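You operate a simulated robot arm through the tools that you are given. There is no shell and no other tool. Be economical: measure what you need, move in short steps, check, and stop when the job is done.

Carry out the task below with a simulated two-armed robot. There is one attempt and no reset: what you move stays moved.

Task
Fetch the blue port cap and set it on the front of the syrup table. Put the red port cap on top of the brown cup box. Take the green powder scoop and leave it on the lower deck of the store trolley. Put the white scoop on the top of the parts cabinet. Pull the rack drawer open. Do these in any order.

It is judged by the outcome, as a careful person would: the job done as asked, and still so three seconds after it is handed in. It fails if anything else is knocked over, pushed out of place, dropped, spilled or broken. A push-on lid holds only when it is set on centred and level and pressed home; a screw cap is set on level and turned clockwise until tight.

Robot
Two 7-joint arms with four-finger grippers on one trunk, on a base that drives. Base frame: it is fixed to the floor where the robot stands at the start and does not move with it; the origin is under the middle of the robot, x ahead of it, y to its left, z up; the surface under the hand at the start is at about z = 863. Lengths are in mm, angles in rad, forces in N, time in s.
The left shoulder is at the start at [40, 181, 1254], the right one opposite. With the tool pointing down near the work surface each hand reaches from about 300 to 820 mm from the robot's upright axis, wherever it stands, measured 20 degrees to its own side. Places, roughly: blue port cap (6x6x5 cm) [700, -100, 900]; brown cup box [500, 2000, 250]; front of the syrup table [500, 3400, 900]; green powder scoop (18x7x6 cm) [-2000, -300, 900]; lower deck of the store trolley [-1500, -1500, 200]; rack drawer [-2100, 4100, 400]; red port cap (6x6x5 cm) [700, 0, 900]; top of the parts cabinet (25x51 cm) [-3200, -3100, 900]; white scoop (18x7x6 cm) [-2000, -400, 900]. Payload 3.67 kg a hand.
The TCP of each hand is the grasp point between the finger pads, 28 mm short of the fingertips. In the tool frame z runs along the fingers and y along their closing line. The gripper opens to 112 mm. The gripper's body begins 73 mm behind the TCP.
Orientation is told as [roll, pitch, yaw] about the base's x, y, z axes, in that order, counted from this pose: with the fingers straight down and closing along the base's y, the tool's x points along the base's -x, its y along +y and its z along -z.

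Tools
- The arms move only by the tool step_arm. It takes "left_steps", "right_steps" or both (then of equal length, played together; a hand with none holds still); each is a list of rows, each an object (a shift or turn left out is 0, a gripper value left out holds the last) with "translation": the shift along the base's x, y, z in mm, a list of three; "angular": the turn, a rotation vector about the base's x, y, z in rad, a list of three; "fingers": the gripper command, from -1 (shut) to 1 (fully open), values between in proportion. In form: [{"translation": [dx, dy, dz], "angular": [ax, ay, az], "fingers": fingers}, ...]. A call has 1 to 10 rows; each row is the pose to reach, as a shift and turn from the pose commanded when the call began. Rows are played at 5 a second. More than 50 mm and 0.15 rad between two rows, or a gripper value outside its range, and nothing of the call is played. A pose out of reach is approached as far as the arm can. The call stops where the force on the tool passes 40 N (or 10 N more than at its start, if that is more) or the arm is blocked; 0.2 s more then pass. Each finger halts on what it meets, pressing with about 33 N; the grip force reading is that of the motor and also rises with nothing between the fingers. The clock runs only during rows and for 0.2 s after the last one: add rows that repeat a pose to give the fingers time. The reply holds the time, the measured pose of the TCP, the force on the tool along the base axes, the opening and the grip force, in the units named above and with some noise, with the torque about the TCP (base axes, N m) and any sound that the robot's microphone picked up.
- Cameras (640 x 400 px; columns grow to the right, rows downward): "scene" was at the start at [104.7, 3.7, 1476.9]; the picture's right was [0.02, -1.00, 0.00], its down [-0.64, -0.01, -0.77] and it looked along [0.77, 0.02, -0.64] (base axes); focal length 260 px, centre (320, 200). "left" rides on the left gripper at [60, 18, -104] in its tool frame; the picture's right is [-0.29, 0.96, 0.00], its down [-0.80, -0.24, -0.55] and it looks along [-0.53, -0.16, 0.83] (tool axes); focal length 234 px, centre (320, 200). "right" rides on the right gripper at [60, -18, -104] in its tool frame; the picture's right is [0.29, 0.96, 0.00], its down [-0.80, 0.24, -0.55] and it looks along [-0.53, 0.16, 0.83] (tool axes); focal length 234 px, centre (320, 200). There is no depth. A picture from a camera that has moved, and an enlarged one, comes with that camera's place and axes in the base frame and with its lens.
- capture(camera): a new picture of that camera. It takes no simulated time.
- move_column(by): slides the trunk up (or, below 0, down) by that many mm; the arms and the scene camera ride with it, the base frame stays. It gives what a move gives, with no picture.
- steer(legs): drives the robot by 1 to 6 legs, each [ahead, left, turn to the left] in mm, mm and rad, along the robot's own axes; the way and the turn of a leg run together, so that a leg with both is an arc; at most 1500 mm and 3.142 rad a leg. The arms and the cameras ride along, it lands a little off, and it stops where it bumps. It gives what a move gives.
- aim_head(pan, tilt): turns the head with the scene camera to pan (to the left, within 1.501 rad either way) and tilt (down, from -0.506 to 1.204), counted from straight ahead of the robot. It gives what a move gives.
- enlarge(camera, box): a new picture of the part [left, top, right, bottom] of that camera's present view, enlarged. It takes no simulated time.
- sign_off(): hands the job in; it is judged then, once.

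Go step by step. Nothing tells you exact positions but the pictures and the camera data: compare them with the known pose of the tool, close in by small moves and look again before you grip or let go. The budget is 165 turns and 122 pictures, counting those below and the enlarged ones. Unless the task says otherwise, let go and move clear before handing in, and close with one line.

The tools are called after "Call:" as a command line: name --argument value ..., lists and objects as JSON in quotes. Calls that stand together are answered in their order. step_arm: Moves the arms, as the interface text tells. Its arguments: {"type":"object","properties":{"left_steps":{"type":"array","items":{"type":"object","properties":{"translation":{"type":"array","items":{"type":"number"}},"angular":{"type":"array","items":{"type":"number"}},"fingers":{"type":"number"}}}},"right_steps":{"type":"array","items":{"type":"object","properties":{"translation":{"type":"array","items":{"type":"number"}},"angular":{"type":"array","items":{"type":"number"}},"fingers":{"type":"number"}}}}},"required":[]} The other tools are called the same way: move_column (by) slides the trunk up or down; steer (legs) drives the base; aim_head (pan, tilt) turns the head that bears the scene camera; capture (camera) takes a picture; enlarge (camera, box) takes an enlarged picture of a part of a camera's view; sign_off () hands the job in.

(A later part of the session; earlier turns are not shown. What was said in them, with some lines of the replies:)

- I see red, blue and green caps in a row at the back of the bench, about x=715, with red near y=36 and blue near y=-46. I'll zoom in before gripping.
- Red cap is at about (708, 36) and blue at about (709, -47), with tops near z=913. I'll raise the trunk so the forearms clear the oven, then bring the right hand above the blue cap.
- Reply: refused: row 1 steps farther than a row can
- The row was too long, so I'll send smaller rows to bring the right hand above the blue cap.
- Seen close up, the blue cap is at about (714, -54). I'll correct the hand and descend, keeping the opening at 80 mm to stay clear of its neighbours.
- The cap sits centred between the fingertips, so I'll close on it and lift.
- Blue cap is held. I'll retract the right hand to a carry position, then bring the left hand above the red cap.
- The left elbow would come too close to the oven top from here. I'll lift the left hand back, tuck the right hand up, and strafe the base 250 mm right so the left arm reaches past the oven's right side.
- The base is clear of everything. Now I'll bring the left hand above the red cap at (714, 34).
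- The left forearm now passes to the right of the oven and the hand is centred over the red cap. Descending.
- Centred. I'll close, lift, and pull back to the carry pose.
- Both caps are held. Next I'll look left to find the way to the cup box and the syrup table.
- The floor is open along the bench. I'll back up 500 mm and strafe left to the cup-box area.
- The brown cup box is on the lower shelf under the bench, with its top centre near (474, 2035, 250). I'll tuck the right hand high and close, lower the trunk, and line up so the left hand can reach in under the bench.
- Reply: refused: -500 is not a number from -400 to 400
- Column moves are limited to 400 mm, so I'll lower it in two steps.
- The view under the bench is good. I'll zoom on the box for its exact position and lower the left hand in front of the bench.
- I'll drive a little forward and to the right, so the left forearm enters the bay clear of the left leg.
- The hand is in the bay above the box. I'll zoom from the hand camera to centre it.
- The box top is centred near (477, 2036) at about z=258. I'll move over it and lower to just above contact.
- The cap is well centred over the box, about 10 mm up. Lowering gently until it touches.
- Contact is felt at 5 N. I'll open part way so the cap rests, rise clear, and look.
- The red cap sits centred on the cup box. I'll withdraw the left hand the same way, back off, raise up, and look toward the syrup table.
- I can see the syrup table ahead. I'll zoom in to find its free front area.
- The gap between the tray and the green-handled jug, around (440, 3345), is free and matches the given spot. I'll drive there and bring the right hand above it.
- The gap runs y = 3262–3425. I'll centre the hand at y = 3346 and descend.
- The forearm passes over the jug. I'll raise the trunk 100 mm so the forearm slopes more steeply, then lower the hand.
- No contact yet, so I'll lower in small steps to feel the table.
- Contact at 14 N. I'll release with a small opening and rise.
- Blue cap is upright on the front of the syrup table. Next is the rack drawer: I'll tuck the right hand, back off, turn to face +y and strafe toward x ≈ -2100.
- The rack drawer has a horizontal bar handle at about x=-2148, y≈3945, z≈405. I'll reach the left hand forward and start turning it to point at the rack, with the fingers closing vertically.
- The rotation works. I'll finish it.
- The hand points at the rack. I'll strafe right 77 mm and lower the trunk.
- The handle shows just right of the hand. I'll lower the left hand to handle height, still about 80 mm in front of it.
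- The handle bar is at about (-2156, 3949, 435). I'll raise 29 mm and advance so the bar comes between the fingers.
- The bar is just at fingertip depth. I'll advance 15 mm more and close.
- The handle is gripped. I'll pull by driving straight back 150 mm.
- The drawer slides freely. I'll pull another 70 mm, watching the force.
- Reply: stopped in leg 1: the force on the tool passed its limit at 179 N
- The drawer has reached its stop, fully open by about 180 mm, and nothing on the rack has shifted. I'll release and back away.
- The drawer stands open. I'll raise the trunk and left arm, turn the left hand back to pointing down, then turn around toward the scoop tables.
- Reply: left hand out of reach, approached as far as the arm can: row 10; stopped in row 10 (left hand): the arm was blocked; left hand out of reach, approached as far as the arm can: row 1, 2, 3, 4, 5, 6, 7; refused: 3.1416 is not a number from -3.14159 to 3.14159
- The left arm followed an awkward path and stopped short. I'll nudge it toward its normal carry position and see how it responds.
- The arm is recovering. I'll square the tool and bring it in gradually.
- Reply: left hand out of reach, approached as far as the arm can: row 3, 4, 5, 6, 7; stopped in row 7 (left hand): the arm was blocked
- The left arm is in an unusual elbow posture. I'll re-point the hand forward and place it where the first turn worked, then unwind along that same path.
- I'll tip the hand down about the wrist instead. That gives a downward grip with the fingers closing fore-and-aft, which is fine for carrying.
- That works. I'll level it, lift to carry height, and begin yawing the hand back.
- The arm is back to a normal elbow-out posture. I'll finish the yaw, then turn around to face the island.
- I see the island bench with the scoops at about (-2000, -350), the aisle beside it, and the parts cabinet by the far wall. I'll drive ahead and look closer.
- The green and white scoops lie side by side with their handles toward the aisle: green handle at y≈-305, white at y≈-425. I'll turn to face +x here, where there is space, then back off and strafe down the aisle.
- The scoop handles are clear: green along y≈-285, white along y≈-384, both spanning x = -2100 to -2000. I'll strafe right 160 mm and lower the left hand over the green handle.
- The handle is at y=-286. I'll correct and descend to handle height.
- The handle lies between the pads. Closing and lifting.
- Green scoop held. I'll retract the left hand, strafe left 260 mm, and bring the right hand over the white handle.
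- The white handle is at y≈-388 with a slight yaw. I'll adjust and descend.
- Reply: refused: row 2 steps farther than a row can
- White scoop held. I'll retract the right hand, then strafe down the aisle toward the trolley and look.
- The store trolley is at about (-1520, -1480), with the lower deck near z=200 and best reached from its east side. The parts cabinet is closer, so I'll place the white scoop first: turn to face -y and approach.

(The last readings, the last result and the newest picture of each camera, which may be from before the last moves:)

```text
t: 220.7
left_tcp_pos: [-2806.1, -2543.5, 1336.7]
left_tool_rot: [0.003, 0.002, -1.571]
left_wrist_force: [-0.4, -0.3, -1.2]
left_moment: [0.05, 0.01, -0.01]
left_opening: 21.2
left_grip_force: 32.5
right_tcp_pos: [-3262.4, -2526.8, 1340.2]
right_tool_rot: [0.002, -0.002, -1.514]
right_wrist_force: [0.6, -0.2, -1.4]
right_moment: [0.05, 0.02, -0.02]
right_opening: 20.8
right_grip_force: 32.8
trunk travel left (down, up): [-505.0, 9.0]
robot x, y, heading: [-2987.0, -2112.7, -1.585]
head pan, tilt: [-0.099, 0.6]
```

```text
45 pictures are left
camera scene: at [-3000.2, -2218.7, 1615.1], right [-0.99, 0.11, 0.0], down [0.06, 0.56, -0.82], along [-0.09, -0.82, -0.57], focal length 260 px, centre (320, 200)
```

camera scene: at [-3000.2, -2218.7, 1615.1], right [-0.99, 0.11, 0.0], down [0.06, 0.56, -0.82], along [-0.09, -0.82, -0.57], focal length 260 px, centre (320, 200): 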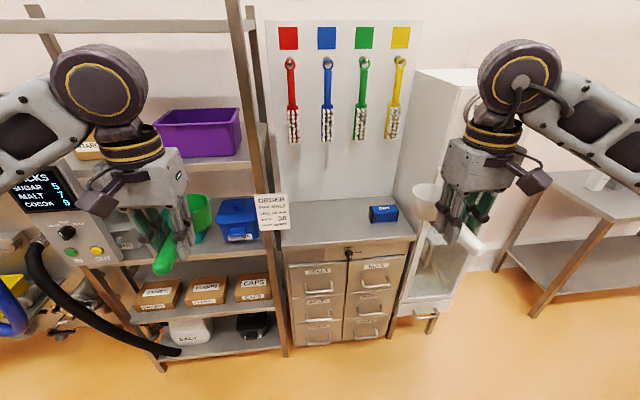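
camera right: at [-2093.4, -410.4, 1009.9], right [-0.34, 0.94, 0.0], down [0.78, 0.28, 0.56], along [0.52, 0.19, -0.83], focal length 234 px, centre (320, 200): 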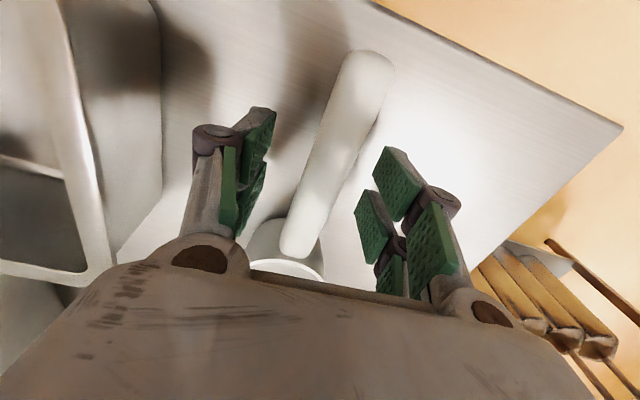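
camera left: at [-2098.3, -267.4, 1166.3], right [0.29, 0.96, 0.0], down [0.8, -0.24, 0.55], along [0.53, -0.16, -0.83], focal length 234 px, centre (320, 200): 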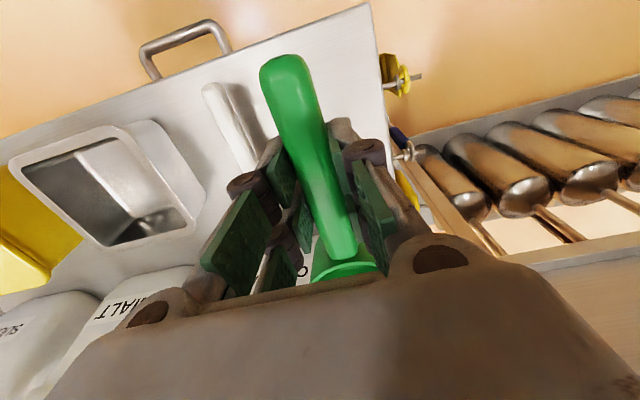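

The cabinet top spans x from -3425 to -2955 and y from -3194 to -2945 at z≈900, with a blue box at its right rear corner. I'll pull the left hand back a bit, drive ahead 240 mm, and bring the right hand over (-3150, -3050).

Call:
step_arm --left_steps '[{"translation": [0, 30, 10]}, {"translation": [0, 60, 20]}]'

Call:
steer --legs '[[240, 0, 0]]'

Call:
step_arm --right_steps '[{"translation": [14, -35, -20]}, {"translation": [28, -70, -40]}, {"translation": [42, -105, -65]}, {"translation": [56, -140, -90]}, {"translation": [70, -175, -115]}, {"translation": [84, -210, -140]}, {"translation": [98, -245, -165]}, {"translation": [110, -280, -190]}, {"translation": [110, -280, -230]}, {"translation": [110, -280, -270]}]'

Call:
capture --camera "scene"

Call:
capture --camera "right"

```text
t: 221.3
left_tcp_pos: [-2806.2, -2482.7, 1357.8]
left_tool_rot: [0.002, -0.001, -1.57]
left_wrist_force: [0.3, 0.8, -0.8]
left_moment: [0.07, 0.03, 0.02]
left_opening: 20.9
left_grip_force: 33.0
right_tcp_pos: [-3262.5, -2525.0, 1340.9]
right_tool_rot: [0.001, -0.004, -1.516]
right_wrist_force: [0.0, 0.5, 0.2]
right_moment: [-0.02, -0.01, 0.01]
right_opening: 21.0
right_grip_force: 33.4
trunk travel left (down, up): [-505.0, 9.0]
robot x, y, heading: [-2988.9, -2111.4, -1.584]
head pan, tilt: [-0.099, 0.6]
```

```text
t: 223.1
left_tcp_pos: [-2808.4, -2719.3, 1357.9]
left_tool_rot: [0.001, -0.001, -1.569]
left_wrist_force: [0.1, 0.0, 0.0]
left_moment: [0.03, 0.0, 0.0]
left_opening: 20.9
left_grip_force: 33.3
right_tcp_pos: [-3265.4, -2762.6, 1341.7]
right_tool_rot: [0.001, -0.003, -1.514]
right_wrist_force: [0.7, 0.6, -0.9]
right_moment: [0.06, -0.03, 0.02]
right_opening: 20.9
right_grip_force: 33.3
trunk travel left (down, up): [-505.0, 9.0]
robot x, y, heading: [-2987.3, -2349.5, -1.581]
head pan, tilt: [-0.099, 0.6]
```

```text
t: 225.3
left_tcp_pos: [-2809.3, -2721.9, 1356.4]
left_tool_rot: [0.002, 0.001, -1.57]
left_wrist_force: [0.1, 0.1, -1.6]
left_moment: [0.04, 0.02, 0.02]
left_opening: 21.0
left_grip_force: 33.0
right_tcp_pos: [-3155.8, -3046.4, 1069.0]
right_tool_rot: [0.003, -0.004, -1.511]
right_wrist_force: [0.1, 0.6, -1.0]
right_moment: [0.05, 0.0, 0.01]
right_opening: 20.9
right_grip_force: 32.8
trunk travel left (down, up): [-505.0, 9.0]
robot x, y, heading: [-2993.2, -2346.2, -1.588]
head pan, tilt: [-0.099, 0.6]
```

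```text
44 pictures are left
camera scene: at [-3004.1, -2457.5, 1615.0], right [-0.99, 0.11, 0.0], down [0.06, 0.56, -0.82], along [-0.09, -0.82, -0.57], focal length 260 px, centre (320, 200)
```

scene: 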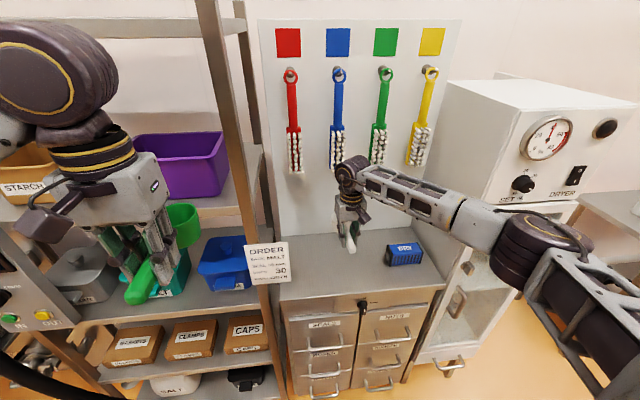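

```text
43 pictures are left
camera right: at [-3177.1, -2988.1, 1174.2], right [0.94, 0.34, 0.0], down [0.29, -0.78, 0.56], along [0.19, -0.52, -0.83], focal length 234 px, centre (320, 200)
```

right: 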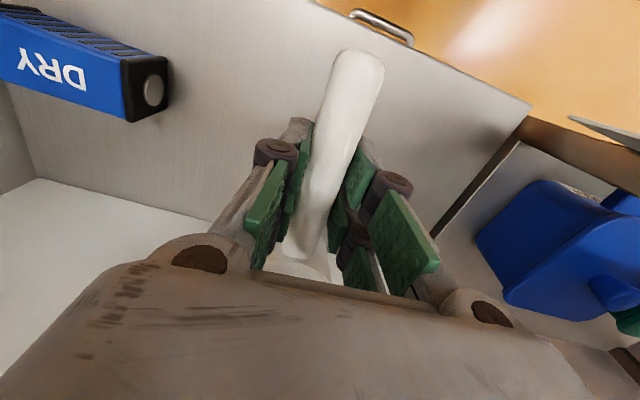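

The hand is over the free part of the cabinet top, clear of the blue box. I'll shift back 10 mm and descend to just above contact.

Call:
step_arm --right_steps '[{"translation": [0, -10, -30]}, {"translation": [0, -10, -60]}, {"translation": [0, -10, -85]}, {"translation": [0, -10, -100]}, {"translation": [0, -10, -110]}]'

Call:
enlarge --camera "scene" --box '[260, 140, 460, 300]'

```text
t: 226.5
left_tcp_pos: [-2810.3, -2721.8, 1357.6]
left_tool_rot: [0.002, 0.002, -1.569]
left_wrist_force: [0.4, -0.5, -1.2]
left_moment: [0.05, 0.01, -0.01]
left_opening: 20.9
left_grip_force: 33.7
right_tcp_pos: [-3155.1, -3054.8, 959.5]
right_tool_rot: [0.002, -0.001, -1.514]
right_wrist_force: [-0.7, -0.3, -1.0]
right_moment: [0.04, -0.02, -0.01]
right_opening: 20.4
right_grip_force: 33.0
trunk travel left (down, up): [-505.0, 9.0]
robot x, y, heading: [-2992.4, -2351.1, -1.583]
head pan, tilt: [-0.099, 0.6]
```

```text
2.50 times, centred on (360, 220) of scene
camera zoom: at [-3003.6, -2457.2, 1615.1], right [-0.99, 0.11, 0.0], down [0.06, 0.56, -0.82], along [-0.09, -0.82, -0.57], focal length 651 px, centre (220, 150)
```

zoom: 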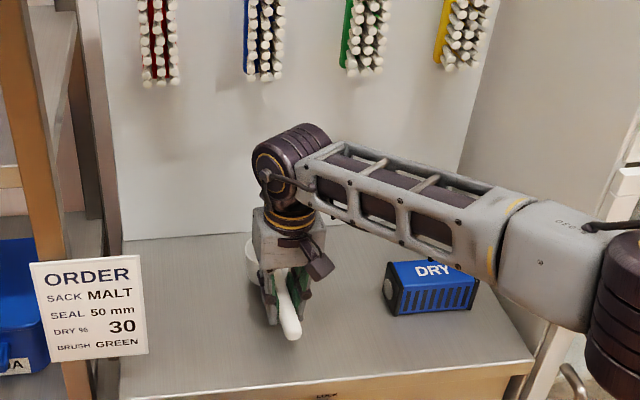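

Still a little above. I'll step down gently to feel contact.

Call:
step_arm --right_steps '[{"translation": [0, 0, -4]}, {"translation": [0, 0, -8]}, {"translation": [0, 0, -12]}]'

```text
t: 227.3
left_tcp_pos: [-2808.9, -2721.2, 1357.6]
left_tool_rot: [0.002, 0.002, -1.569]
left_wrist_force: [0.1, -0.1, -1.0]
left_moment: [0.04, 0.0, -0.03]
left_opening: 20.7
left_grip_force: 32.6
right_tcp_pos: [-3155.5, -3054.8, 947.0]
right_tool_rot: [0.001, -0.003, -1.514]
right_wrist_force: [0.7, 0.1, -0.5]
right_moment: [0.02, 0.0, -0.01]
right_opening: 20.6
right_grip_force: 33.5
trunk travel left (down, up): [-505.0, 9.0]
robot x, y, heading: [-2990.9, -2353.3, -1.585]
head pan, tilt: [-0.099, 0.6]
```

Call:
step_arm --right_steps '[{"translation": [0, 0, -4]}, {"translation": [0, 0, -7]}, {"translation": [0, 0, -10]}]'

Call:
enlarge --camera "scene" --box '[310, 180, 410, 290]'

```text
t: 228.1
left_tcp_pos: [-2809.4, -2720.4, 1358.2]
left_tool_rot: [0.002, -0.001, -1.569]
left_wrist_force: [0.2, 0.5, -1.2]
left_moment: [0.05, 0.02, -0.05]
left_opening: 20.8
left_grip_force: 33.0
right_tcp_pos: [-3154.6, -3054.1, 940.6]
right_tool_rot: [0.001, -0.003, -1.513]
right_wrist_force: [-0.2, 3.1, 14.9]
right_moment: [-0.73, -0.05, -0.02]
right_opening: 21.0
right_grip_force: 32.8
trunk travel left (down, up): [-505.0, 9.0]
robot x, y, heading: [-2991.4, -2350.2, -1.585]
head pan, tilt: [-0.099, 0.6]
```

```text
3.64 times, centred on (360, 235) of scene
camera zoom: at [-3003.1, -2454.4, 1615.3], right [-0.99, 0.11, 0.0], down [0.06, 0.56, -0.83], along [-0.09, -0.82, -0.56], focal length 947 px, centre (174, 73)
```

zoom: 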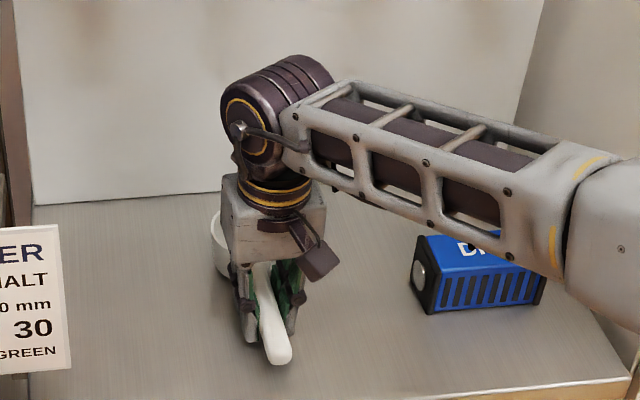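

Contact at 15 N. I'll ease up 2 mm, release, and rise straight up.

Call:
step_arm --right_steps '[{"translation": [0, 0, 2]}, {"translation": [0, 0, 2], "fingers": -0.4}, {"translation": [0, 0, 2], "fingers": 0.0}, {"translation": [0, 0, 2], "fingers": 0.0}, {"translation": [0, 0, 35]}, {"translation": [0, 0, 80]}, {"translation": [0, 0, 125]}, {"translation": [0, 0, 170]}]'

Call:
capture --camera "right"

```text
t: 229.9
left_tcp_pos: [-2809.5, -2720.7, 1358.0]
left_tool_rot: [0.002, 0.0, -1.569]
left_wrist_force: [-1.0, 0.6, -0.9]
left_moment: [0.06, -0.02, 0.04]
left_opening: 21.0
left_grip_force: 33.1
right_tcp_pos: [-3155.7, -3054.2, 1109.7]
right_tool_rot: [0.001, -0.001, -1.511]
right_wrist_force: [0.6, 0.4, -0.3]
right_moment: [-0.01, 0.0, 0.0]
right_opening: 56.3
right_grip_force: 0.1
trunk travel left (down, up): [-505.0, 9.0]
robot x, y, heading: [-2991.5, -2351.2, -1.585]
head pan, tilt: [-0.099, 0.6]
```

```text
40 pictures are left
camera right: at [-3176.2, -2996.0, 1213.8], right [0.94, 0.34, 0.0], down [0.29, -0.78, 0.56], along [0.19, -0.52, -0.83], focal length 234 px, centre (320, 200)
```

right: 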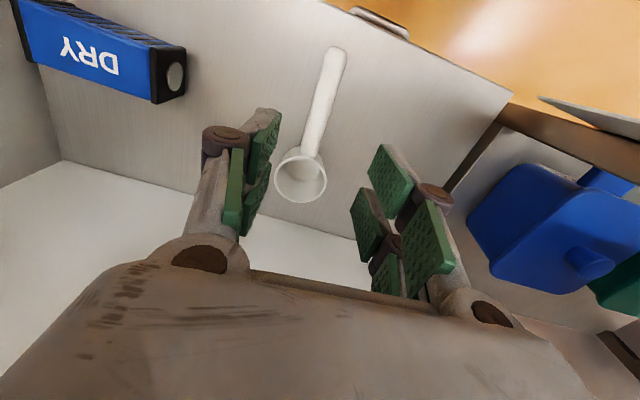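

White scoop is on the cabinet top. I'll retract the right hand and drive around the south of the trolley to its east side, turning to face -x.

Call:
step_arm --right_steps '[{"translation": [0, 10, 45]}, {"translation": [0, 35, 85]}, {"translation": [-10, 70, 115]}, {"translation": [-25, 105, 145]}, {"translation": [-40, 140, 170]}, {"translation": [-55, 175, 195]}, {"translation": [-70, 210, 215]}, {"translation": [-85, 245, 230]}, {"translation": [-100, 280, 230]}]'

Call:
steer --legs '[[-50, 0, 0], [0, 1300, 0], [0, 1090, 0], [0, 0, -1.571], [0, 450, 0], [0, -450, 0]]'

Call:
aim_head --pan -0.5 --tilt 0.6

Call:
capture --camera "scene"

```text
t: 231.9
left_tcp_pos: [-2809.4, -2718.7, 1359.0]
left_tool_rot: [0.001, -0.002, -1.57]
left_wrist_force: [-0.6, 0.1, -0.1]
left_moment: [0.0, 0.0, -0.03]
left_opening: 20.8
left_grip_force: 32.5
right_tcp_pos: [-3256.9, -2774.4, 1340.1]
right_tool_rot: [0.002, -0.003, -1.512]
right_wrist_force: [0.1, 0.3, -0.3]
right_moment: [-0.05, 0.0, -0.01]
right_opening: 55.7
right_grip_force: 0.1
trunk travel left (down, up): [-505.0, 9.0]
robot x, y, heading: [-2992.7, -2351.6, -1.587]
head pan, tilt: [-0.099, 0.6]
```

```text
t: 251.1
left_tcp_pos: [-1147.7, -2793.8, 1327.9]
left_tool_rot: [-0.108, -0.015, 2.717]
left_wrist_force: [-4.0, -1.7, -0.9]
left_moment: [0.08, -0.48, 0.01]
left_opening: 20.8
left_grip_force: 33.2
right_tcp_pos: [-1098.7, -2407.4, 1342.9]
right_tool_rot: [-0.073, -0.036, 2.74]
right_wrist_force: [-0.6, -0.6, -1.1]
right_moment: [-0.01, -0.02, 0.03]
right_opening: 56.0
right_grip_force: 0.0
trunk travel left (down, up): [-505.0, 9.0]
robot x, y, heading: [-749.8, -2731.6, 2.801]
head pan, tilt: [-0.099, 0.6]
stopped in leg 5: the robot was blocked; the commanded pose is now the measured one
```

```text
t: 251.9
left_tcp_pos: [-1195.8, -2782.8, 1329.7]
left_tool_rot: [-0.076, -0.022, 2.646]
left_wrist_force: [-0.9, 0.5, 0.1]
left_moment: [-0.05, -0.08, 0.0]
left_opening: 20.9
left_grip_force: 33.7
right_tcp_pos: [-1097.2, -2380.7, 1345.9]
right_tool_rot: [-0.07, -0.032, 2.734]
right_wrist_force: [3.4, 0.2, 1.9]
right_moment: [0.0, 0.31, 0.02]
right_opening: 56.1
right_grip_force: 0.2
trunk travel left (down, up): [-505.0, 9.0]
robot x, y, heading: [-783.9, -2715.1, 2.717]
head pan, tilt: [-0.499, 0.6]
```

```text
39 pictures are left
camera scene: at [-839.2, -2614.8, 1614.4], right [0.8, 0.6, -0.02], down [0.33, -0.46, -0.82], along [-0.5, 0.65, -0.57], focal length 260 px, centre (320, 200)
```

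scene: 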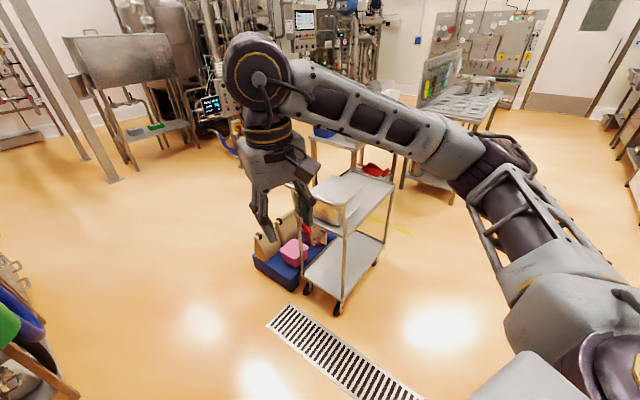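

My extra strafe leg was a mistake: it went toward the south bench and the robot was blocked. Before moving off, I'll look at what was touched.

Call:
aim_head --pan 1.0 --tilt 0.6

Call:
capture --camera "scene"

```text
t: 253.6
left_tcp_pos: [-1200.9, -2782.8, 1328.3]
left_tool_rot: [-0.076, -0.011, 2.66]
left_wrist_force: [-0.8, -0.2, -0.7]
left_moment: [-0.03, -0.01, 0.02]
left_opening: 21.0
left_grip_force: 33.1
right_tcp_pos: [-1108.8, -2380.4, 1340.3]
right_tool_rot: [-0.072, -0.023, 2.749]
right_wrist_force: [0.6, 1.3, 0.0]
right_moment: [-0.05, 0.04, 0.08]
right_opening: 56.1
right_grip_force: 0.0
trunk travel left (down, up): [-505.0, 9.0]
robot x, y, heading: [-779.9, -2719.0, 2.73]
head pan, tilt: [1.0, 0.6]
```

```text
38 pictures are left
camera scene: at [-868.0, -2728.4, 1616.0], right [-0.56, 0.83, -0.02], down [0.47, 0.3, -0.83], along [-0.69, -0.47, -0.55], focal length 260 px, centre (320, 200)
```

scene: 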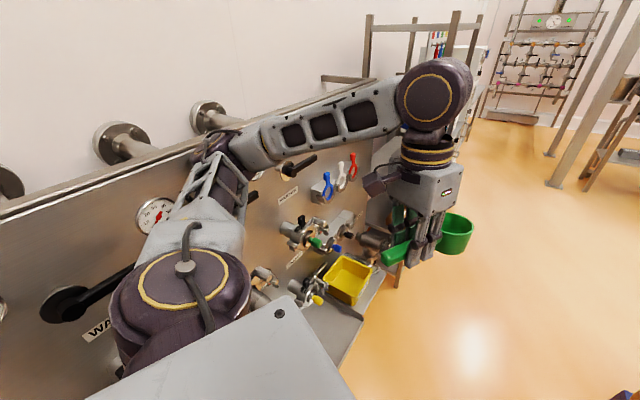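

The left elbow rested against the pipe panel on the south wall, and nothing has visibly fallen. I'll move straight away from the wall (+y).

Call:
steer --legs '[[160, -367, 0]]'

Call:
capture --camera "scene"

```text
t: 254.3
left_tcp_pos: [-1195.9, -2781.2, 1329.6]
left_tool_rot: [-0.078, -0.016, 2.645]
left_wrist_force: [0.2, 0.1, -0.3]
left_moment: [-0.03, -0.03, -0.03]
left_opening: 20.9
left_grip_force: 33.1
right_tcp_pos: [-1104.5, -2381.3, 1342.7]
right_tool_rot: [-0.07, -0.03, 2.744]
right_wrist_force: [-0.2, 0.6, 0.6]
right_moment: [0.0, 0.03, 0.01]
right_opening: 55.9
right_grip_force: 0.1
trunk travel left (down, up): [-505.0, 9.0]
robot x, y, heading: [-779.8, -2720.7, 2.726]
head pan, tilt: [1.0, 0.6]
stopped in leg 1: the robot was blocked; the commanded pose is now the measured one
```

```text
37 pictures are left
camera scene: at [-863.2, -2732.0, 1616.5], right [-0.55, 0.83, -0.01], down [0.47, 0.3, -0.83], along [-0.69, -0.47, -0.55], focal length 260 px, centre (320, 200)
```

scene: 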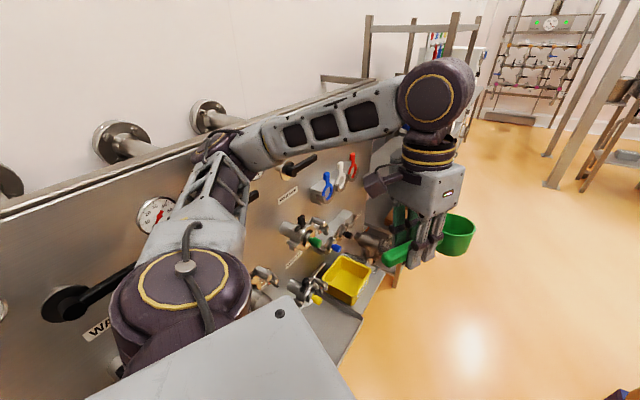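

Still blocked, so something is hooked. I'll look closer at the elbow and base.

Call:
enlarge --camera "scene" --box '[80, 80, 380, 360]'

Call:
aim_head --pan 1.5 --tilt 0.9

Call:
capture --camera "scene"

```text
1.43 times, centred on (230, 220) of scene
camera zoom: at [-863.2, -2732.0, 1616.5], right [-0.55, 0.83, -0.01], down [0.47, 0.3, -0.83], along [-0.69, -0.47, -0.55], focal length 372 px, centre (449, 171)
```

zoom: 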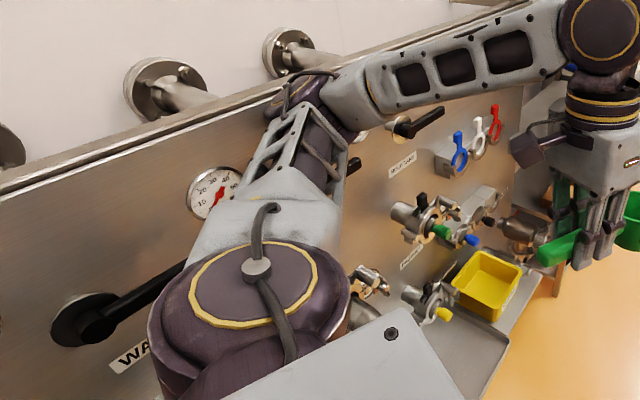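

```text
t: 255.2
left_tcp_pos: [-1199.1, -2782.1, 1328.3]
left_tool_rot: [-0.08, -0.012, 2.654]
left_wrist_force: [-0.3, 0.8, -1.7]
left_moment: [-0.07, -0.04, -0.01]
left_opening: 20.7
left_grip_force: 33.1
right_tcp_pos: [-1108.7, -2380.8, 1340.8]
right_tool_rot: [-0.069, -0.025, 2.748]
right_wrist_force: [0.0, 0.6, 0.2]
right_moment: [0.01, -0.04, -0.04]
right_opening: 56.1
right_grip_force: 0.0
trunk travel left (down, up): [-505.0, 9.0]
robot x, y, heading: [-776.8, -2718.4, 2.731]
head pan, tilt: [1.499, 0.901]
```

```text
35 pictures are left
camera scene: at [-827.8, -2748.1, 1591.3], right [-0.89, 0.46, -0.01], down [0.36, 0.68, -0.64], along [-0.29, -0.57, -0.77], focal length 260 px, centre (320, 200)
```

scene: 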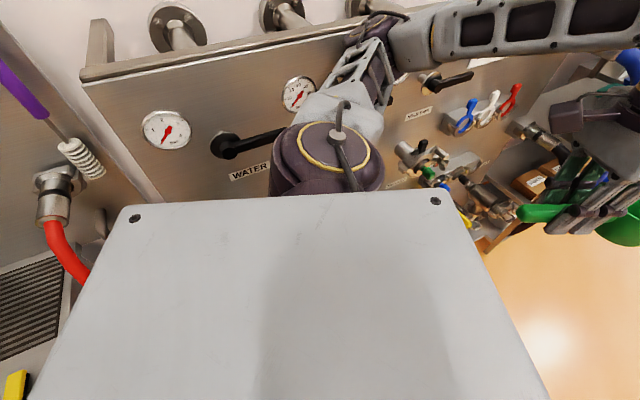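

The left elbow is caught at the top edge of the panel. I'll extend the left hand forward and to the right, over open floor, to draw the elbow in and off the panel.

Call:
step_arm --left_steps '[{"translation": [-25, 30, 0]}, {"translation": [-50, 60, 0]}, {"translation": [-75, 90, 0]}, {"translation": [-100, 120, 0]}, {"translation": [-130, 150, 0]}, {"translation": [-160, 180, 0]}]'

Call:
capture --camera "scene"

```text
t: 256.6
left_tcp_pos: [-1365.9, -2623.7, 1324.7]
left_tool_rot: [-0.094, -0.016, 2.655]
left_wrist_force: [-0.3, 0.9, -1.1]
left_moment: [-0.09, -0.08, 0.02]
left_opening: 21.0
left_grip_force: 33.1
right_tcp_pos: [-1114.7, -2401.3, 1345.5]
right_tool_rot: [-0.085, -0.029, 2.749]
right_wrist_force: [0.1, 1.4, -0.3]
right_moment: [-0.04, 0.0, 0.0]
right_opening: 56.3
right_grip_force: 0.1
trunk travel left (down, up): [-505.0, 9.0]
robot x, y, heading: [-782.5, -2718.5, 2.738]
head pan, tilt: [1.499, 0.901]
```

```text
34 pictures are left
camera scene: at [-835.4, -2771.4, 1590.5], right [-0.89, 0.46, 0.0], down [0.36, 0.69, -0.62], along [-0.29, -0.55, -0.78], focal length 260 px, centre (320, 200)
```

scene: 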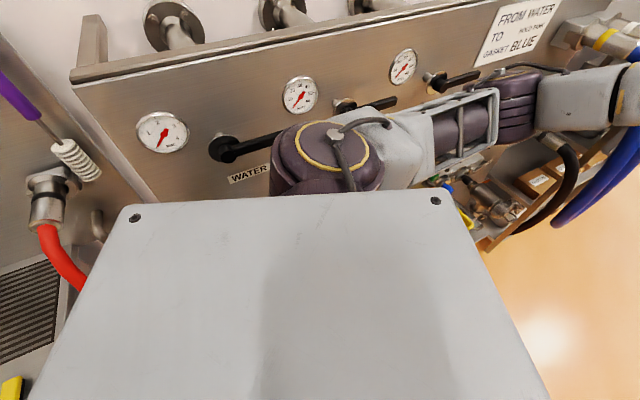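

The elbow is free. Now I'll try driving away from the wall again.

Call:
steer --legs '[[60, -138, 0]]'

Call:
capture --camera "scene"

```text
t: 258.0
left_tcp_pos: [-1363.9, -2478.8, 1325.5]
left_tool_rot: [-0.098, -0.018, 2.656]
left_wrist_force: [-0.6, 1.0, -0.7]
left_moment: [-0.02, -0.05, -0.02]
left_opening: 21.0
left_grip_force: 33.0
right_tcp_pos: [-1112.1, -2257.3, 1347.4]
right_tool_rot: [-0.091, -0.031, 2.748]
right_wrist_force: [0.4, -0.5, -0.3]
right_moment: [0.04, -0.01, 0.04]
right_opening: 56.0
right_grip_force: 0.1
trunk travel left (down, up): [-505.0, 9.0]
robot x, y, heading: [-778.6, -2568.0, 2.733]
head pan, tilt: [1.499, 0.901]
```

```text
33 pictures are left
camera scene: at [-834.1, -2629.0, 1590.2], right [-0.89, 0.46, 0.0], down [0.36, 0.7, -0.62], along [-0.29, -0.55, -0.78], focal length 260 px, centre (320, 200)
```

scene: 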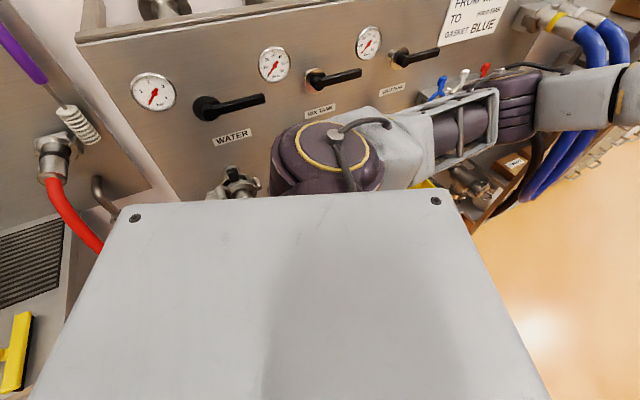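

Free now, and the panel looks intact. I'll continue to the trolley's east side and square up to face -x.

Call:
steer --legs '[[253, -981, 0], [0, 0, 0.405]]'

Call:
aim_head --pan 0.0 --tilt 0.75

Call:
capture --camera "scene"

```text
t: 264.5
left_tcp_pos: [-1196.0, -1718.5, 1325.6]
left_tool_rot: [-0.096, -0.017, 3.064]
left_wrist_force: [0.0, 0.0, -0.8]
left_moment: [-0.01, -0.04, 0.03]
left_opening: 21.2
left_grip_force: 32.7
right_tcp_pos: [-1053.8, -1415.5, 1346.3]
right_tool_rot: [-0.087, -0.028, -3.124]
right_wrist_force: [0.6, 1.1, -0.7]
right_moment: [0.02, 0.0, -0.01]
right_opening: 55.7
right_grip_force: 0.1
trunk travel left (down, up): [-505.0, 9.0]
robot x, y, heading: [-622.7, -1570.6, 3.138]
head pan, tilt: [1.499, 0.901]
```

```text
t: 266.1
left_tcp_pos: [-1196.8, -1719.2, 1325.5]
left_tool_rot: [-0.098, -0.018, 3.064]
left_wrist_force: [-0.5, 0.6, -1.7]
left_moment: [-0.02, -0.03, 0.02]
left_opening: 21.0
left_grip_force: 32.6
right_tcp_pos: [-1053.7, -1415.4, 1345.7]
right_tool_rot: [-0.088, -0.03, -3.125]
right_wrist_force: [-0.5, 0.4, 0.8]
right_moment: [0.01, -0.04, 0.0]
right_opening: 56.1
right_grip_force: 0.0
trunk travel left (down, up): [-505.0, 9.0]
robot x, y, heading: [-627.2, -1567.2, 3.14]
head pan, tilt: [0.0, 0.75]
```

```text
32 pictures are left
camera scene: at [-727.9, -1569.4, 1602.2], right [0.0, 1.0, 0.0], down [0.68, 0.0, -0.73], along [-0.73, 0.0, -0.68], focal length 260 px, centre (320, 200)
```

scene: 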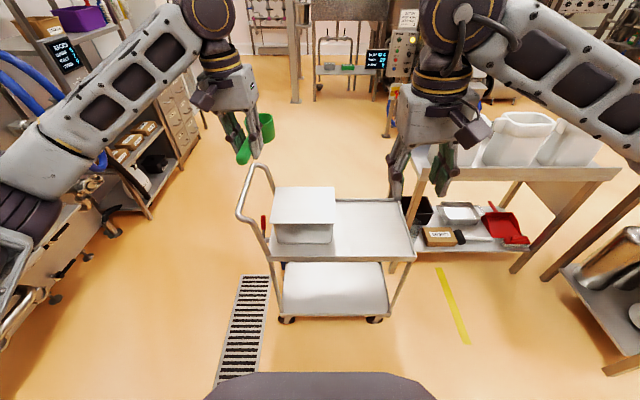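

The trolley's lower deck has its near edge at x≈-1338 (z≈200), and the upper deck is at z≈700. I'll level the left hand, pull it back, and line up in y.

Call:
step_arm --left_steps '[{"translation": [30, -10, 0], "angular": [-0.03, -0.006, 0.02]}, {"translation": [60, -20, 0], "angular": [-0.06, -0.012, 0.04]}, {"translation": [95, -30, 0], "angular": [-0.098, -0.018, 0.076]}, {"translation": [130, -40, 0], "angular": [-0.098, -0.018, 0.076]}, {"translation": [154, -48, 0], "angular": [-0.098, -0.018, 0.076]}]' --right_steps '[{"translation": [0, 20, 15], "angular": [-0.03, 0, 0]}, {"translation": [0, 40, 30], "angular": [-0.06, 0, 0]}, {"translation": [0, 60, 45], "angular": [-0.088, 0, 0]}, {"translation": [0, 80, 60], "angular": [-0.088, 0, 0]}, {"translation": [0, 80, 60], "angular": [-0.088, 0, 0]}]'

Call:
steer --legs '[[0, -287, 0]]'

Call:
move_column --by -400

Call:
move_column --by -100

Call:
aim_head --pan 0.15 --tilt 0.8

Call:
capture --camera "scene"

```text
t: 267.3
left_tcp_pos: [-1040.9, -1767.6, 1325.9]
left_tool_rot: [0.0, 0.005, 3.139]
left_wrist_force: [-1.0, -0.1, -0.8]
left_moment: [0.05, -0.03, -0.02]
left_opening: 21.0
left_grip_force: 32.2
right_tcp_pos: [-1053.3, -1335.9, 1406.0]
right_tool_rot: [0.0, -0.031, -3.126]
right_wrist_force: [-0.3, -0.4, 0.1]
right_moment: [-0.01, 0.03, 0.04]
right_opening: 56.1
right_grip_force: 0.0
trunk travel left (down, up): [-505.0, 9.0]
robot x, y, heading: [-622.8, -1565.9, 3.14]
head pan, tilt: [0.0, 0.75]
```

```text
t: 269.4
left_tcp_pos: [-1041.6, -1476.7, 1325.1]
left_tool_rot: [-0.001, 0.004, 3.142]
left_wrist_force: [0.3, -0.1, -0.4]
left_moment: [0.03, -0.05, 0.02]
left_opening: 20.8
left_grip_force: 32.9
right_tcp_pos: [-1054.8, -1046.1, 1405.8]
right_tool_rot: [-0.002, -0.032, -3.126]
right_wrist_force: [-0.3, 0.2, -0.8]
right_moment: [0.06, 0.01, 0.01]
right_opening: 56.0
right_grip_force: 0.1
trunk travel left (down, up): [-505.0, 9.0]
robot x, y, heading: [-622.4, -1276.2, -3.139]
head pan, tilt: [0.0, 0.75]
```

```text
t: 273.2
left_tcp_pos: [-1040.7, -1474.7, 925.2]
left_tool_rot: [0.001, 0.005, 3.141]
left_wrist_force: [0.3, -0.7, -0.7]
left_moment: [-0.01, -0.05, 0.03]
left_opening: 20.8
left_grip_force: 33.0
right_tcp_pos: [-1053.8, -1043.9, 1006.7]
right_tool_rot: [0.001, -0.032, -3.125]
right_wrist_force: [0.0, 0.1, 0.5]
right_moment: [-0.02, 0.03, 0.0]
right_opening: 56.0
right_grip_force: 0.1
trunk travel left (down, up): [-105.0, 409.0]
robot x, y, heading: [-620.2, -1279.3, -3.142]
head pan, tilt: [0.0, 0.75]
```

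```text
t: 274.6
left_tcp_pos: [-1041.2, -1475.0, 826.7]
left_tool_rot: [0.0, 0.003, 3.141]
left_wrist_force: [0.3, 0.6, -0.7]
left_moment: [0.02, -0.05, 0.01]
left_opening: 21.1
left_grip_force: 33.0
right_tcp_pos: [-1054.7, -1044.2, 907.1]
right_tool_rot: [-0.001, -0.031, -3.125]
right_wrist_force: [-0.7, -0.4, -0.1]
right_moment: [0.0, 0.0, 0.02]
right_opening: 55.8
right_grip_force: 0.1
trunk travel left (down, up): [-5.0, 509.0]
robot x, y, heading: [-621.4, -1278.8, -3.142]
head pan, tilt: [0.0, 0.75]
```

```text
t: 275.2
left_tcp_pos: [-1041.0, -1475.3, 826.4]
left_tool_rot: [-0.001, 0.003, 3.142]
left_wrist_force: [-0.5, -0.6, -1.3]
left_moment: [-0.01, -0.04, 0.02]
left_opening: 21.1
left_grip_force: 33.0
right_tcp_pos: [-1054.5, -1043.8, 908.1]
right_tool_rot: [-0.001, -0.031, -3.125]
right_wrist_force: [0.8, 0.6, 0.6]
right_moment: [0.0, -0.01, 0.01]
right_opening: 55.8
right_grip_force: 0.1
trunk travel left (down, up): [-5.0, 509.0]
robot x, y, heading: [-623.1, -1279.2, -3.143]
head pan, tilt: [0.15, 0.799]
```

```text
31 pictures are left
camera scene: at [-724.7, -1289.3, 1099.1], right [-0.15, 0.99, 0.0], down [0.71, 0.11, -0.7], along [-0.69, -0.1, -0.72], focal length 260 px, centre (320, 200)
```

scene: 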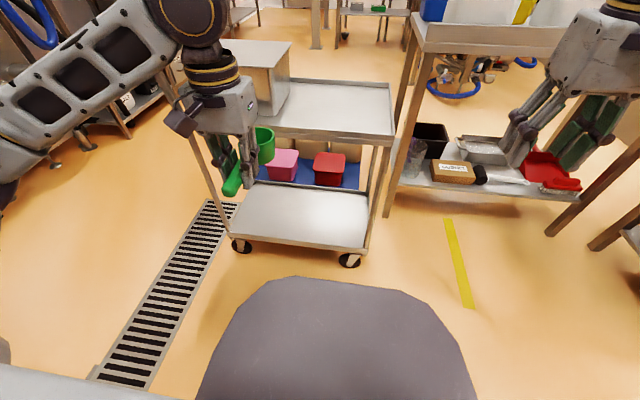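

The lower deck is clear: x from -1695 to -1335 and y from -1757 to -1180, at z≈190. I'll lower the left hand in front of it, then drive ahead 190 mm.

Call:
step_arm --left_steps '[{"translation": [0, 0, -43]}, {"translation": [0, 0, -86]}, {"translation": [0, 0, -129]}, {"translation": [0, 0, -172]}, {"translation": [0, 0, -215]}, {"translation": [0, 0, -258]}, {"translation": [0, 0, -301]}, {"translation": [0, 0, -344]}, {"translation": [0, 0, -387]}, {"translation": [0, 0, -430]}]'

Call:
steer --legs '[[190, 0, 0]]'

Call:
step_arm --left_steps '[{"translation": [-40, 0, -10]}, {"translation": [-80, 0, -20]}, {"translation": [-120, 0, -30]}]'

Call:
capture --camera "scene"

Call:
capture --camera "left"

```text
t: 277.4
left_tcp_pos: [-1042.9, -1474.8, 395.6]
left_tool_rot: [-0.001, 0.004, 3.142]
left_wrist_force: [-0.1, -0.3, -0.6]
left_moment: [0.03, -0.04, -0.03]
left_opening: 20.8
left_grip_force: 33.2
right_tcp_pos: [-1055.0, -1044.9, 907.4]
right_tool_rot: [0.0, -0.031, -3.127]
right_wrist_force: [0.1, -0.2, 0.2]
right_moment: [-0.01, 0.02, 0.01]
right_opening: 56.1
right_grip_force: 0.1
trunk travel left (down, up): [-5.0, 509.0]
robot x, y, heading: [-622.2, -1278.5, -3.144]
head pan, tilt: [0.15, 0.799]
```

```text
t: 279.0
left_tcp_pos: [-1232.9, -1475.4, 396.7]
left_tool_rot: [0.0, 0.005, 3.14]
left_wrist_force: [0.3, -1.1, -1.3]
left_moment: [0.01, -0.09, -0.01]
left_opening: 21.0
left_grip_force: 32.7
right_tcp_pos: [-1245.4, -1043.1, 906.5]
right_tool_rot: [0.0, -0.03, -3.125]
right_wrist_force: [-1.1, -0.3, -0.4]
right_moment: [0.03, -0.03, 0.01]
right_opening: 56.0
right_grip_force: 0.0
trunk travel left (down, up): [-5.0, 509.0]
robot x, y, heading: [-815.0, -1279.8, -3.142]
head pan, tilt: [0.15, 0.799]
```

```text
t: 279.8
left_tcp_pos: [-1353.0, -1474.3, 365.9]
left_tool_rot: [0.002, 0.004, 3.14]
left_wrist_force: [0.0, 0.1, -0.3]
left_moment: [0.02, -0.06, -0.05]
left_opening: 21.0
left_grip_force: 32.8
right_tcp_pos: [-1244.6, -1044.5, 906.2]
right_tool_rot: [0.001, -0.029, -3.126]
right_wrist_force: [-0.6, 0.0, 0.2]
right_moment: [0.01, 0.01, 0.0]
right_opening: 55.9
right_grip_force: 0.1
trunk travel left (down, up): [-5.0, 509.0]
robot x, y, heading: [-813.8, -1280.0, -3.141]
head pan, tilt: [0.15, 0.799]
```

```text
30 pictures are left
camera scene: at [-915.5, -1289.3, 1099.0], right [-0.15, 0.99, 0.0], down [0.71, 0.11, -0.7], along [-0.69, -0.1, -0.72], focal length 260 px, centre (320, 200)
```

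scene: 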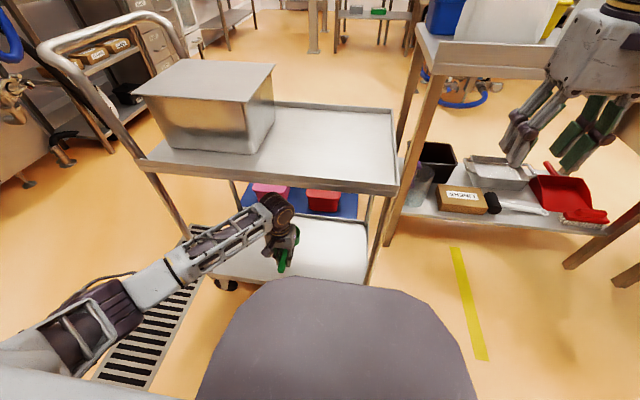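

```text
29 pictures are left
camera left: at [-1293.2, -1492.5, 469.7], right [-0.29, -0.96, 0.0], down [-0.8, 0.24, 0.55], along [-0.53, 0.16, -0.84], focal length 234 px, centre (320, 200)
```

left: 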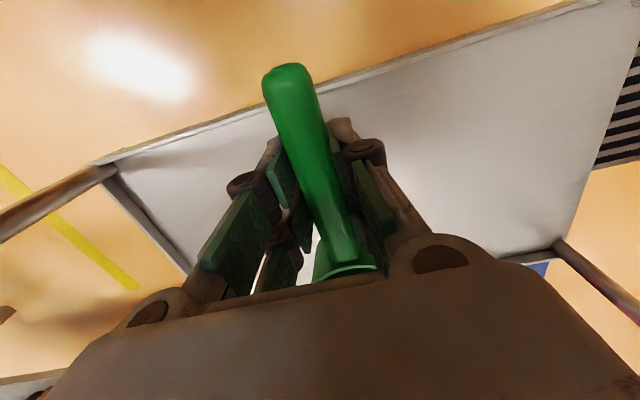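

The scoop is entering over the deck. I'll lower first to keep the forearm well below the upper deck, then go further in.

Call:
step_arm --left_steps '[{"translation": [0, 0, -35]}, {"translation": [0, 0, -70]}, {"translation": [-35, 0, -85]}, {"translation": [-70, 0, -95]}, {"translation": [-100, 0, -105]}]'

Call:
capture --camera "left"

Call:
enlarge --camera "scene" --box '[180, 160, 400, 310]'

```text
t: 281.0
left_tcp_pos: [-1452.6, -1475.2, 261.2]
left_tool_rot: [0.001, 0.006, 3.138]
left_wrist_force: [0.9, -0.4, -1.4]
left_moment: [0.01, -0.01, -0.01]
left_opening: 21.0
left_grip_force: 33.1
right_tcp_pos: [-1245.0, -1043.9, 906.9]
right_tool_rot: [-0.001, -0.031, -3.126]
right_wrist_force: [-0.1, 0.4, -0.2]
right_moment: [0.0, 0.01, 0.01]
right_opening: 55.5
right_grip_force: 0.1
trunk travel left (down, up): [-5.0, 509.0]
robot x, y, heading: [-813.7, -1281.2, -3.142]
head pan, tilt: [0.15, 0.799]
```

```text
28 pictures are left
camera left: at [-1392.6, -1492.7, 364.4], right [-0.29, -0.96, 0.0], down [-0.8, 0.24, 0.55], along [-0.53, 0.16, -0.84], focal length 234 px, centre (320, 200)
```

left: 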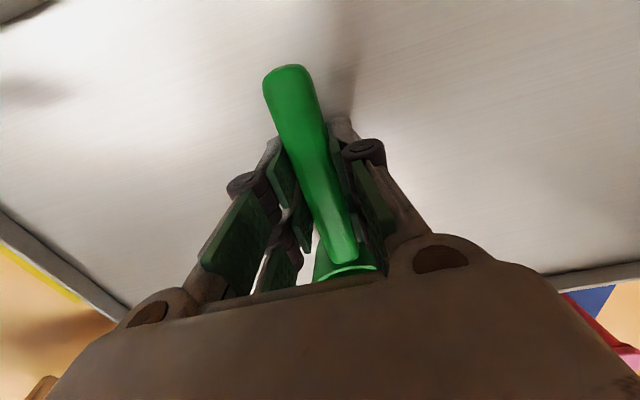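

```text
2.67 times, centred on (290, 235) of scene
camera zoom: at [-915.4, -1289.1, 1099.0], right [-0.15, 0.99, 0.0], down [0.71, 0.11, -0.7], along [-0.69, -0.11, -0.72], focal length 694 px, centre (400, 107)
```

zoom: 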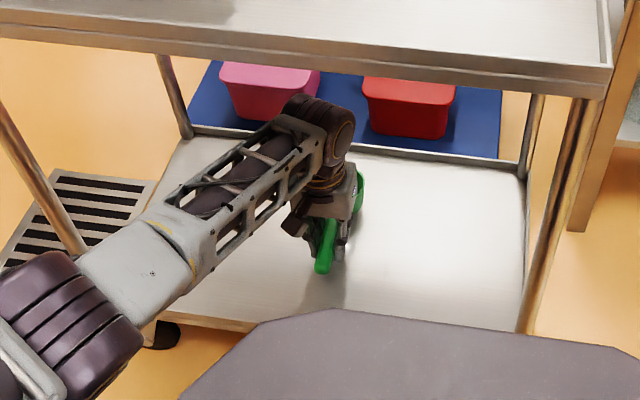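

The scoop is inside over the deck. Lowering gently to contact.

Call:
step_arm --left_steps '[{"translation": [0, 0, -5]}, {"translation": [0, 0, -10]}, {"translation": [0, 0, -15]}]'

```text
t: 281.8
left_tcp_pos: [-1453.5, -1475.5, 247.9]
left_tool_rot: [0.0, 0.003, 3.14]
left_wrist_force: [1.4, -0.4, 7.9]
left_moment: [0.0, 0.93, 0.02]
left_opening: 20.8
left_grip_force: 32.9
right_tcp_pos: [-1243.8, -1043.7, 907.5]
right_tool_rot: [-0.001, -0.032, -3.125]
right_wrist_force: [0.3, -0.3, 0.0]
right_moment: [0.02, -0.03, 0.01]
right_opening: 55.9
right_grip_force: 0.0
trunk travel left (down, up): [-5.0, 509.0]
robot x, y, heading: [-813.6, -1279.0, -3.141]
head pan, tilt: [0.15, 0.799]
```

Contact. I'll release, rise enough to clear the scoop, then withdraw.

Call:
step_arm --left_steps '[{"translation": [0, 0, 1], "fingers": -0.4}, {"translation": [0, 0, 1], "fingers": 0.0}, {"translation": [0, 0, 1], "fingers": 0.0}, {"translation": [0, 0, 30]}, {"translation": [0, 0, 60]}, {"translation": [0, 0, 70]}]'

Call:
capture --camera "left"

```text
t: 283.2
left_tcp_pos: [-1452.0, -1476.1, 317.1]
left_tool_rot: [-0.001, 0.004, 3.139]
left_wrist_force: [-0.6, -0.1, -1.0]
left_moment: [-0.01, 0.0, 0.04]
left_opening: 56.1
left_grip_force: 0.0
right_tcp_pos: [-1245.7, -1043.7, 905.3]
right_tool_rot: [0.0, -0.031, -3.125]
right_wrist_force: [-0.5, 0.7, 0.0]
right_moment: [0.0, 0.01, 0.02]
right_opening: 56.0
right_grip_force: 0.2
trunk travel left (down, up): [-5.0, 509.0]
robot x, y, heading: [-811.4, -1279.4, -3.139]
head pan, tilt: [0.15, 0.799]
```

```text
26 pictures are left
camera left: at [-1393.0, -1493.1, 420.3], right [-0.29, -0.96, 0.0], down [-0.8, 0.24, 0.55], along [-0.53, 0.16, -0.83], focal length 234 px, centre (320, 200)
```

left: 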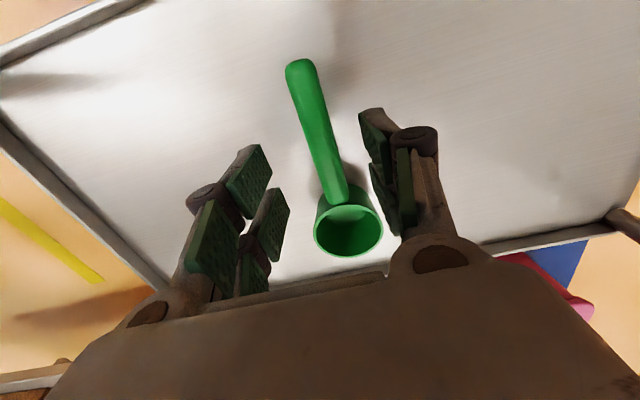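

The green scoop is on the lower deck. Withdrawing the hand and backing off.

Call:
step_arm --left_steps '[{"translation": [40, 0, 3]}, {"translation": [80, 0, 6]}, {"translation": [120, 0, 10]}, {"translation": [160, 0, 20]}, {"translation": [200, 0, 30]}, {"translation": [230, 0, 40]}]'

Call:
steer --legs '[[-350, 0, 0]]'

Call:
capture --camera "scene"

```text
t: 284.6
left_tcp_pos: [-1222.0, -1475.1, 357.9]
left_tool_rot: [0.001, 0.003, 3.139]
left_wrist_force: [-0.5, -0.2, 0.2]
left_moment: [0.02, 0.0, 0.0]
left_opening: 55.9
left_grip_force: 0.0
right_tcp_pos: [-1244.0, -1044.6, 906.3]
right_tool_rot: [-0.002, -0.031, -3.125]
right_wrist_force: [0.1, 0.4, 0.4]
right_moment: [0.0, -0.03, -0.01]
right_opening: 56.3
right_grip_force: 0.0
trunk travel left (down, up): [-5.0, 509.0]
robot x, y, heading: [-815.2, -1281.5, -3.14]
head pan, tilt: [0.15, 0.799]
```

```text
t: 287.0
left_tcp_pos: [-871.4, -1473.0, 357.1]
left_tool_rot: [0.001, 0.004, 3.137]
left_wrist_force: [-0.2, 0.2, -0.5]
left_moment: [0.01, -0.01, 0.0]
left_opening: 56.0
left_grip_force: 0.1
right_tcp_pos: [-892.6, -1043.2, 907.0]
right_tool_rot: [0.0, -0.032, -3.131]
right_wrist_force: [0.4, 0.6, 0.9]
right_moment: [0.02, 0.04, -0.03]
right_opening: 55.9
right_grip_force: 0.2
trunk travel left (down, up): [-5.0, 509.0]
robot x, y, heading: [-462.8, -1279.3, 3.136]
head pan, tilt: [0.15, 0.799]
```

```text
25 pictures are left
camera scene: at [-563.5, -1289.7, 1099.1], right [-0.15, 0.99, 0.0], down [0.71, 0.1, -0.7], along [-0.69, -0.1, -0.72], focal length 260 px, centre (320, 200)
```

scene: 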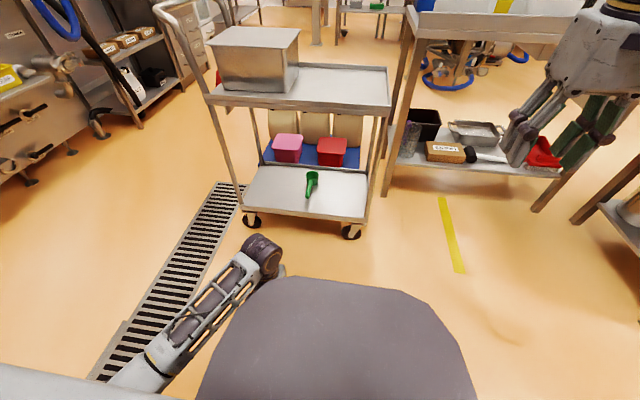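

The scoop is in place. I'll check the south bench where the elbow touched, in case anything was displaced.

Call:
aim_head --pan 1.2 --tilt 0.1

Call:
capture --camera "scene"

```text
t: 288.3
left_tcp_pos: [-872.3, -1473.9, 356.9]
left_tool_rot: [0.0, 0.005, 3.135]
left_wrist_force: [0.7, -0.9, 0.2]
left_moment: [0.0, -0.02, 0.03]
left_opening: 55.9
left_grip_force: 0.0
right_tcp_pos: [-892.5, -1042.6, 907.0]
right_tool_rot: [0.0, -0.032, -3.132]
right_wrist_force: [-0.6, -0.1, -0.5]
right_moment: [-0.03, 0.0, 0.0]
right_opening: 55.8
right_grip_force: 0.1
trunk travel left (down, up): [-5.0, 509.0]
robot x, y, heading: [-460.8, -1280.7, 3.134]
head pan, tilt: [1.201, 0.099]
```

```text
24 pictures are left
camera scene: at [-518.0, -1363.6, 1162.0], right [-0.93, 0.37, 0.0], down [0.04, 0.09, -0.99], along [-0.36, -0.93, -0.1], focal length 260 px, centre (320, 200)
```

scene: 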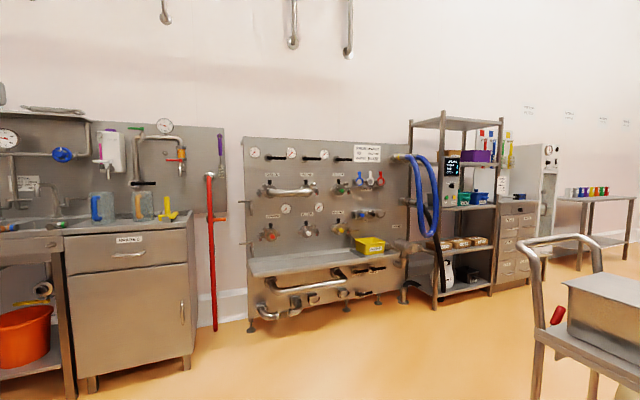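

Call:
enlarge --camera "scene" --box '[180, 120, 440, 340]'

```text
1.82 times, centred on (310, 230) of scene
camera zoom: at [-518.0, -1363.6, 1162.0], right [-0.93, 0.37, 0.0], down [0.04, 0.09, -0.99], along [-0.36, -0.93, -0.1], focal length 474 px, centre (338, 146)
```

zoom: 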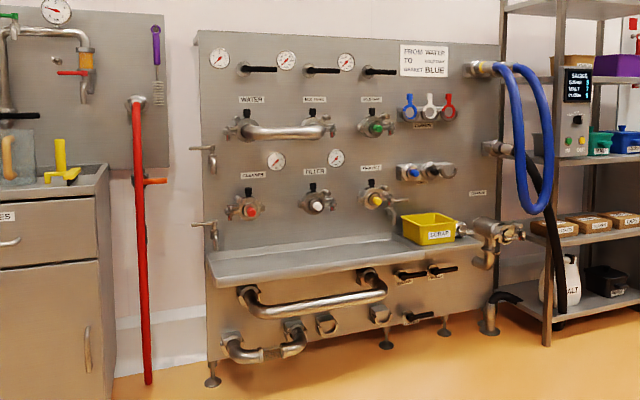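

Everything on the south skid is upright and in place, and all five items are done with both hands clear. Handing in.

Call:
sign_off

```text
The job is handed in.
```

All five jobs are done: the blue cap is on the front of the syrup table and the red cap is on the cup box. The green scoop is on the trolley's lower deck, the white scoop is on the parts cabinet, and the rack drawer is open to its stop. On the way, a wrong strafe pushed the left elbow against the pipe panel on the south wall; I freed it, and a later look showed nothing there fallen or visibly out of place.
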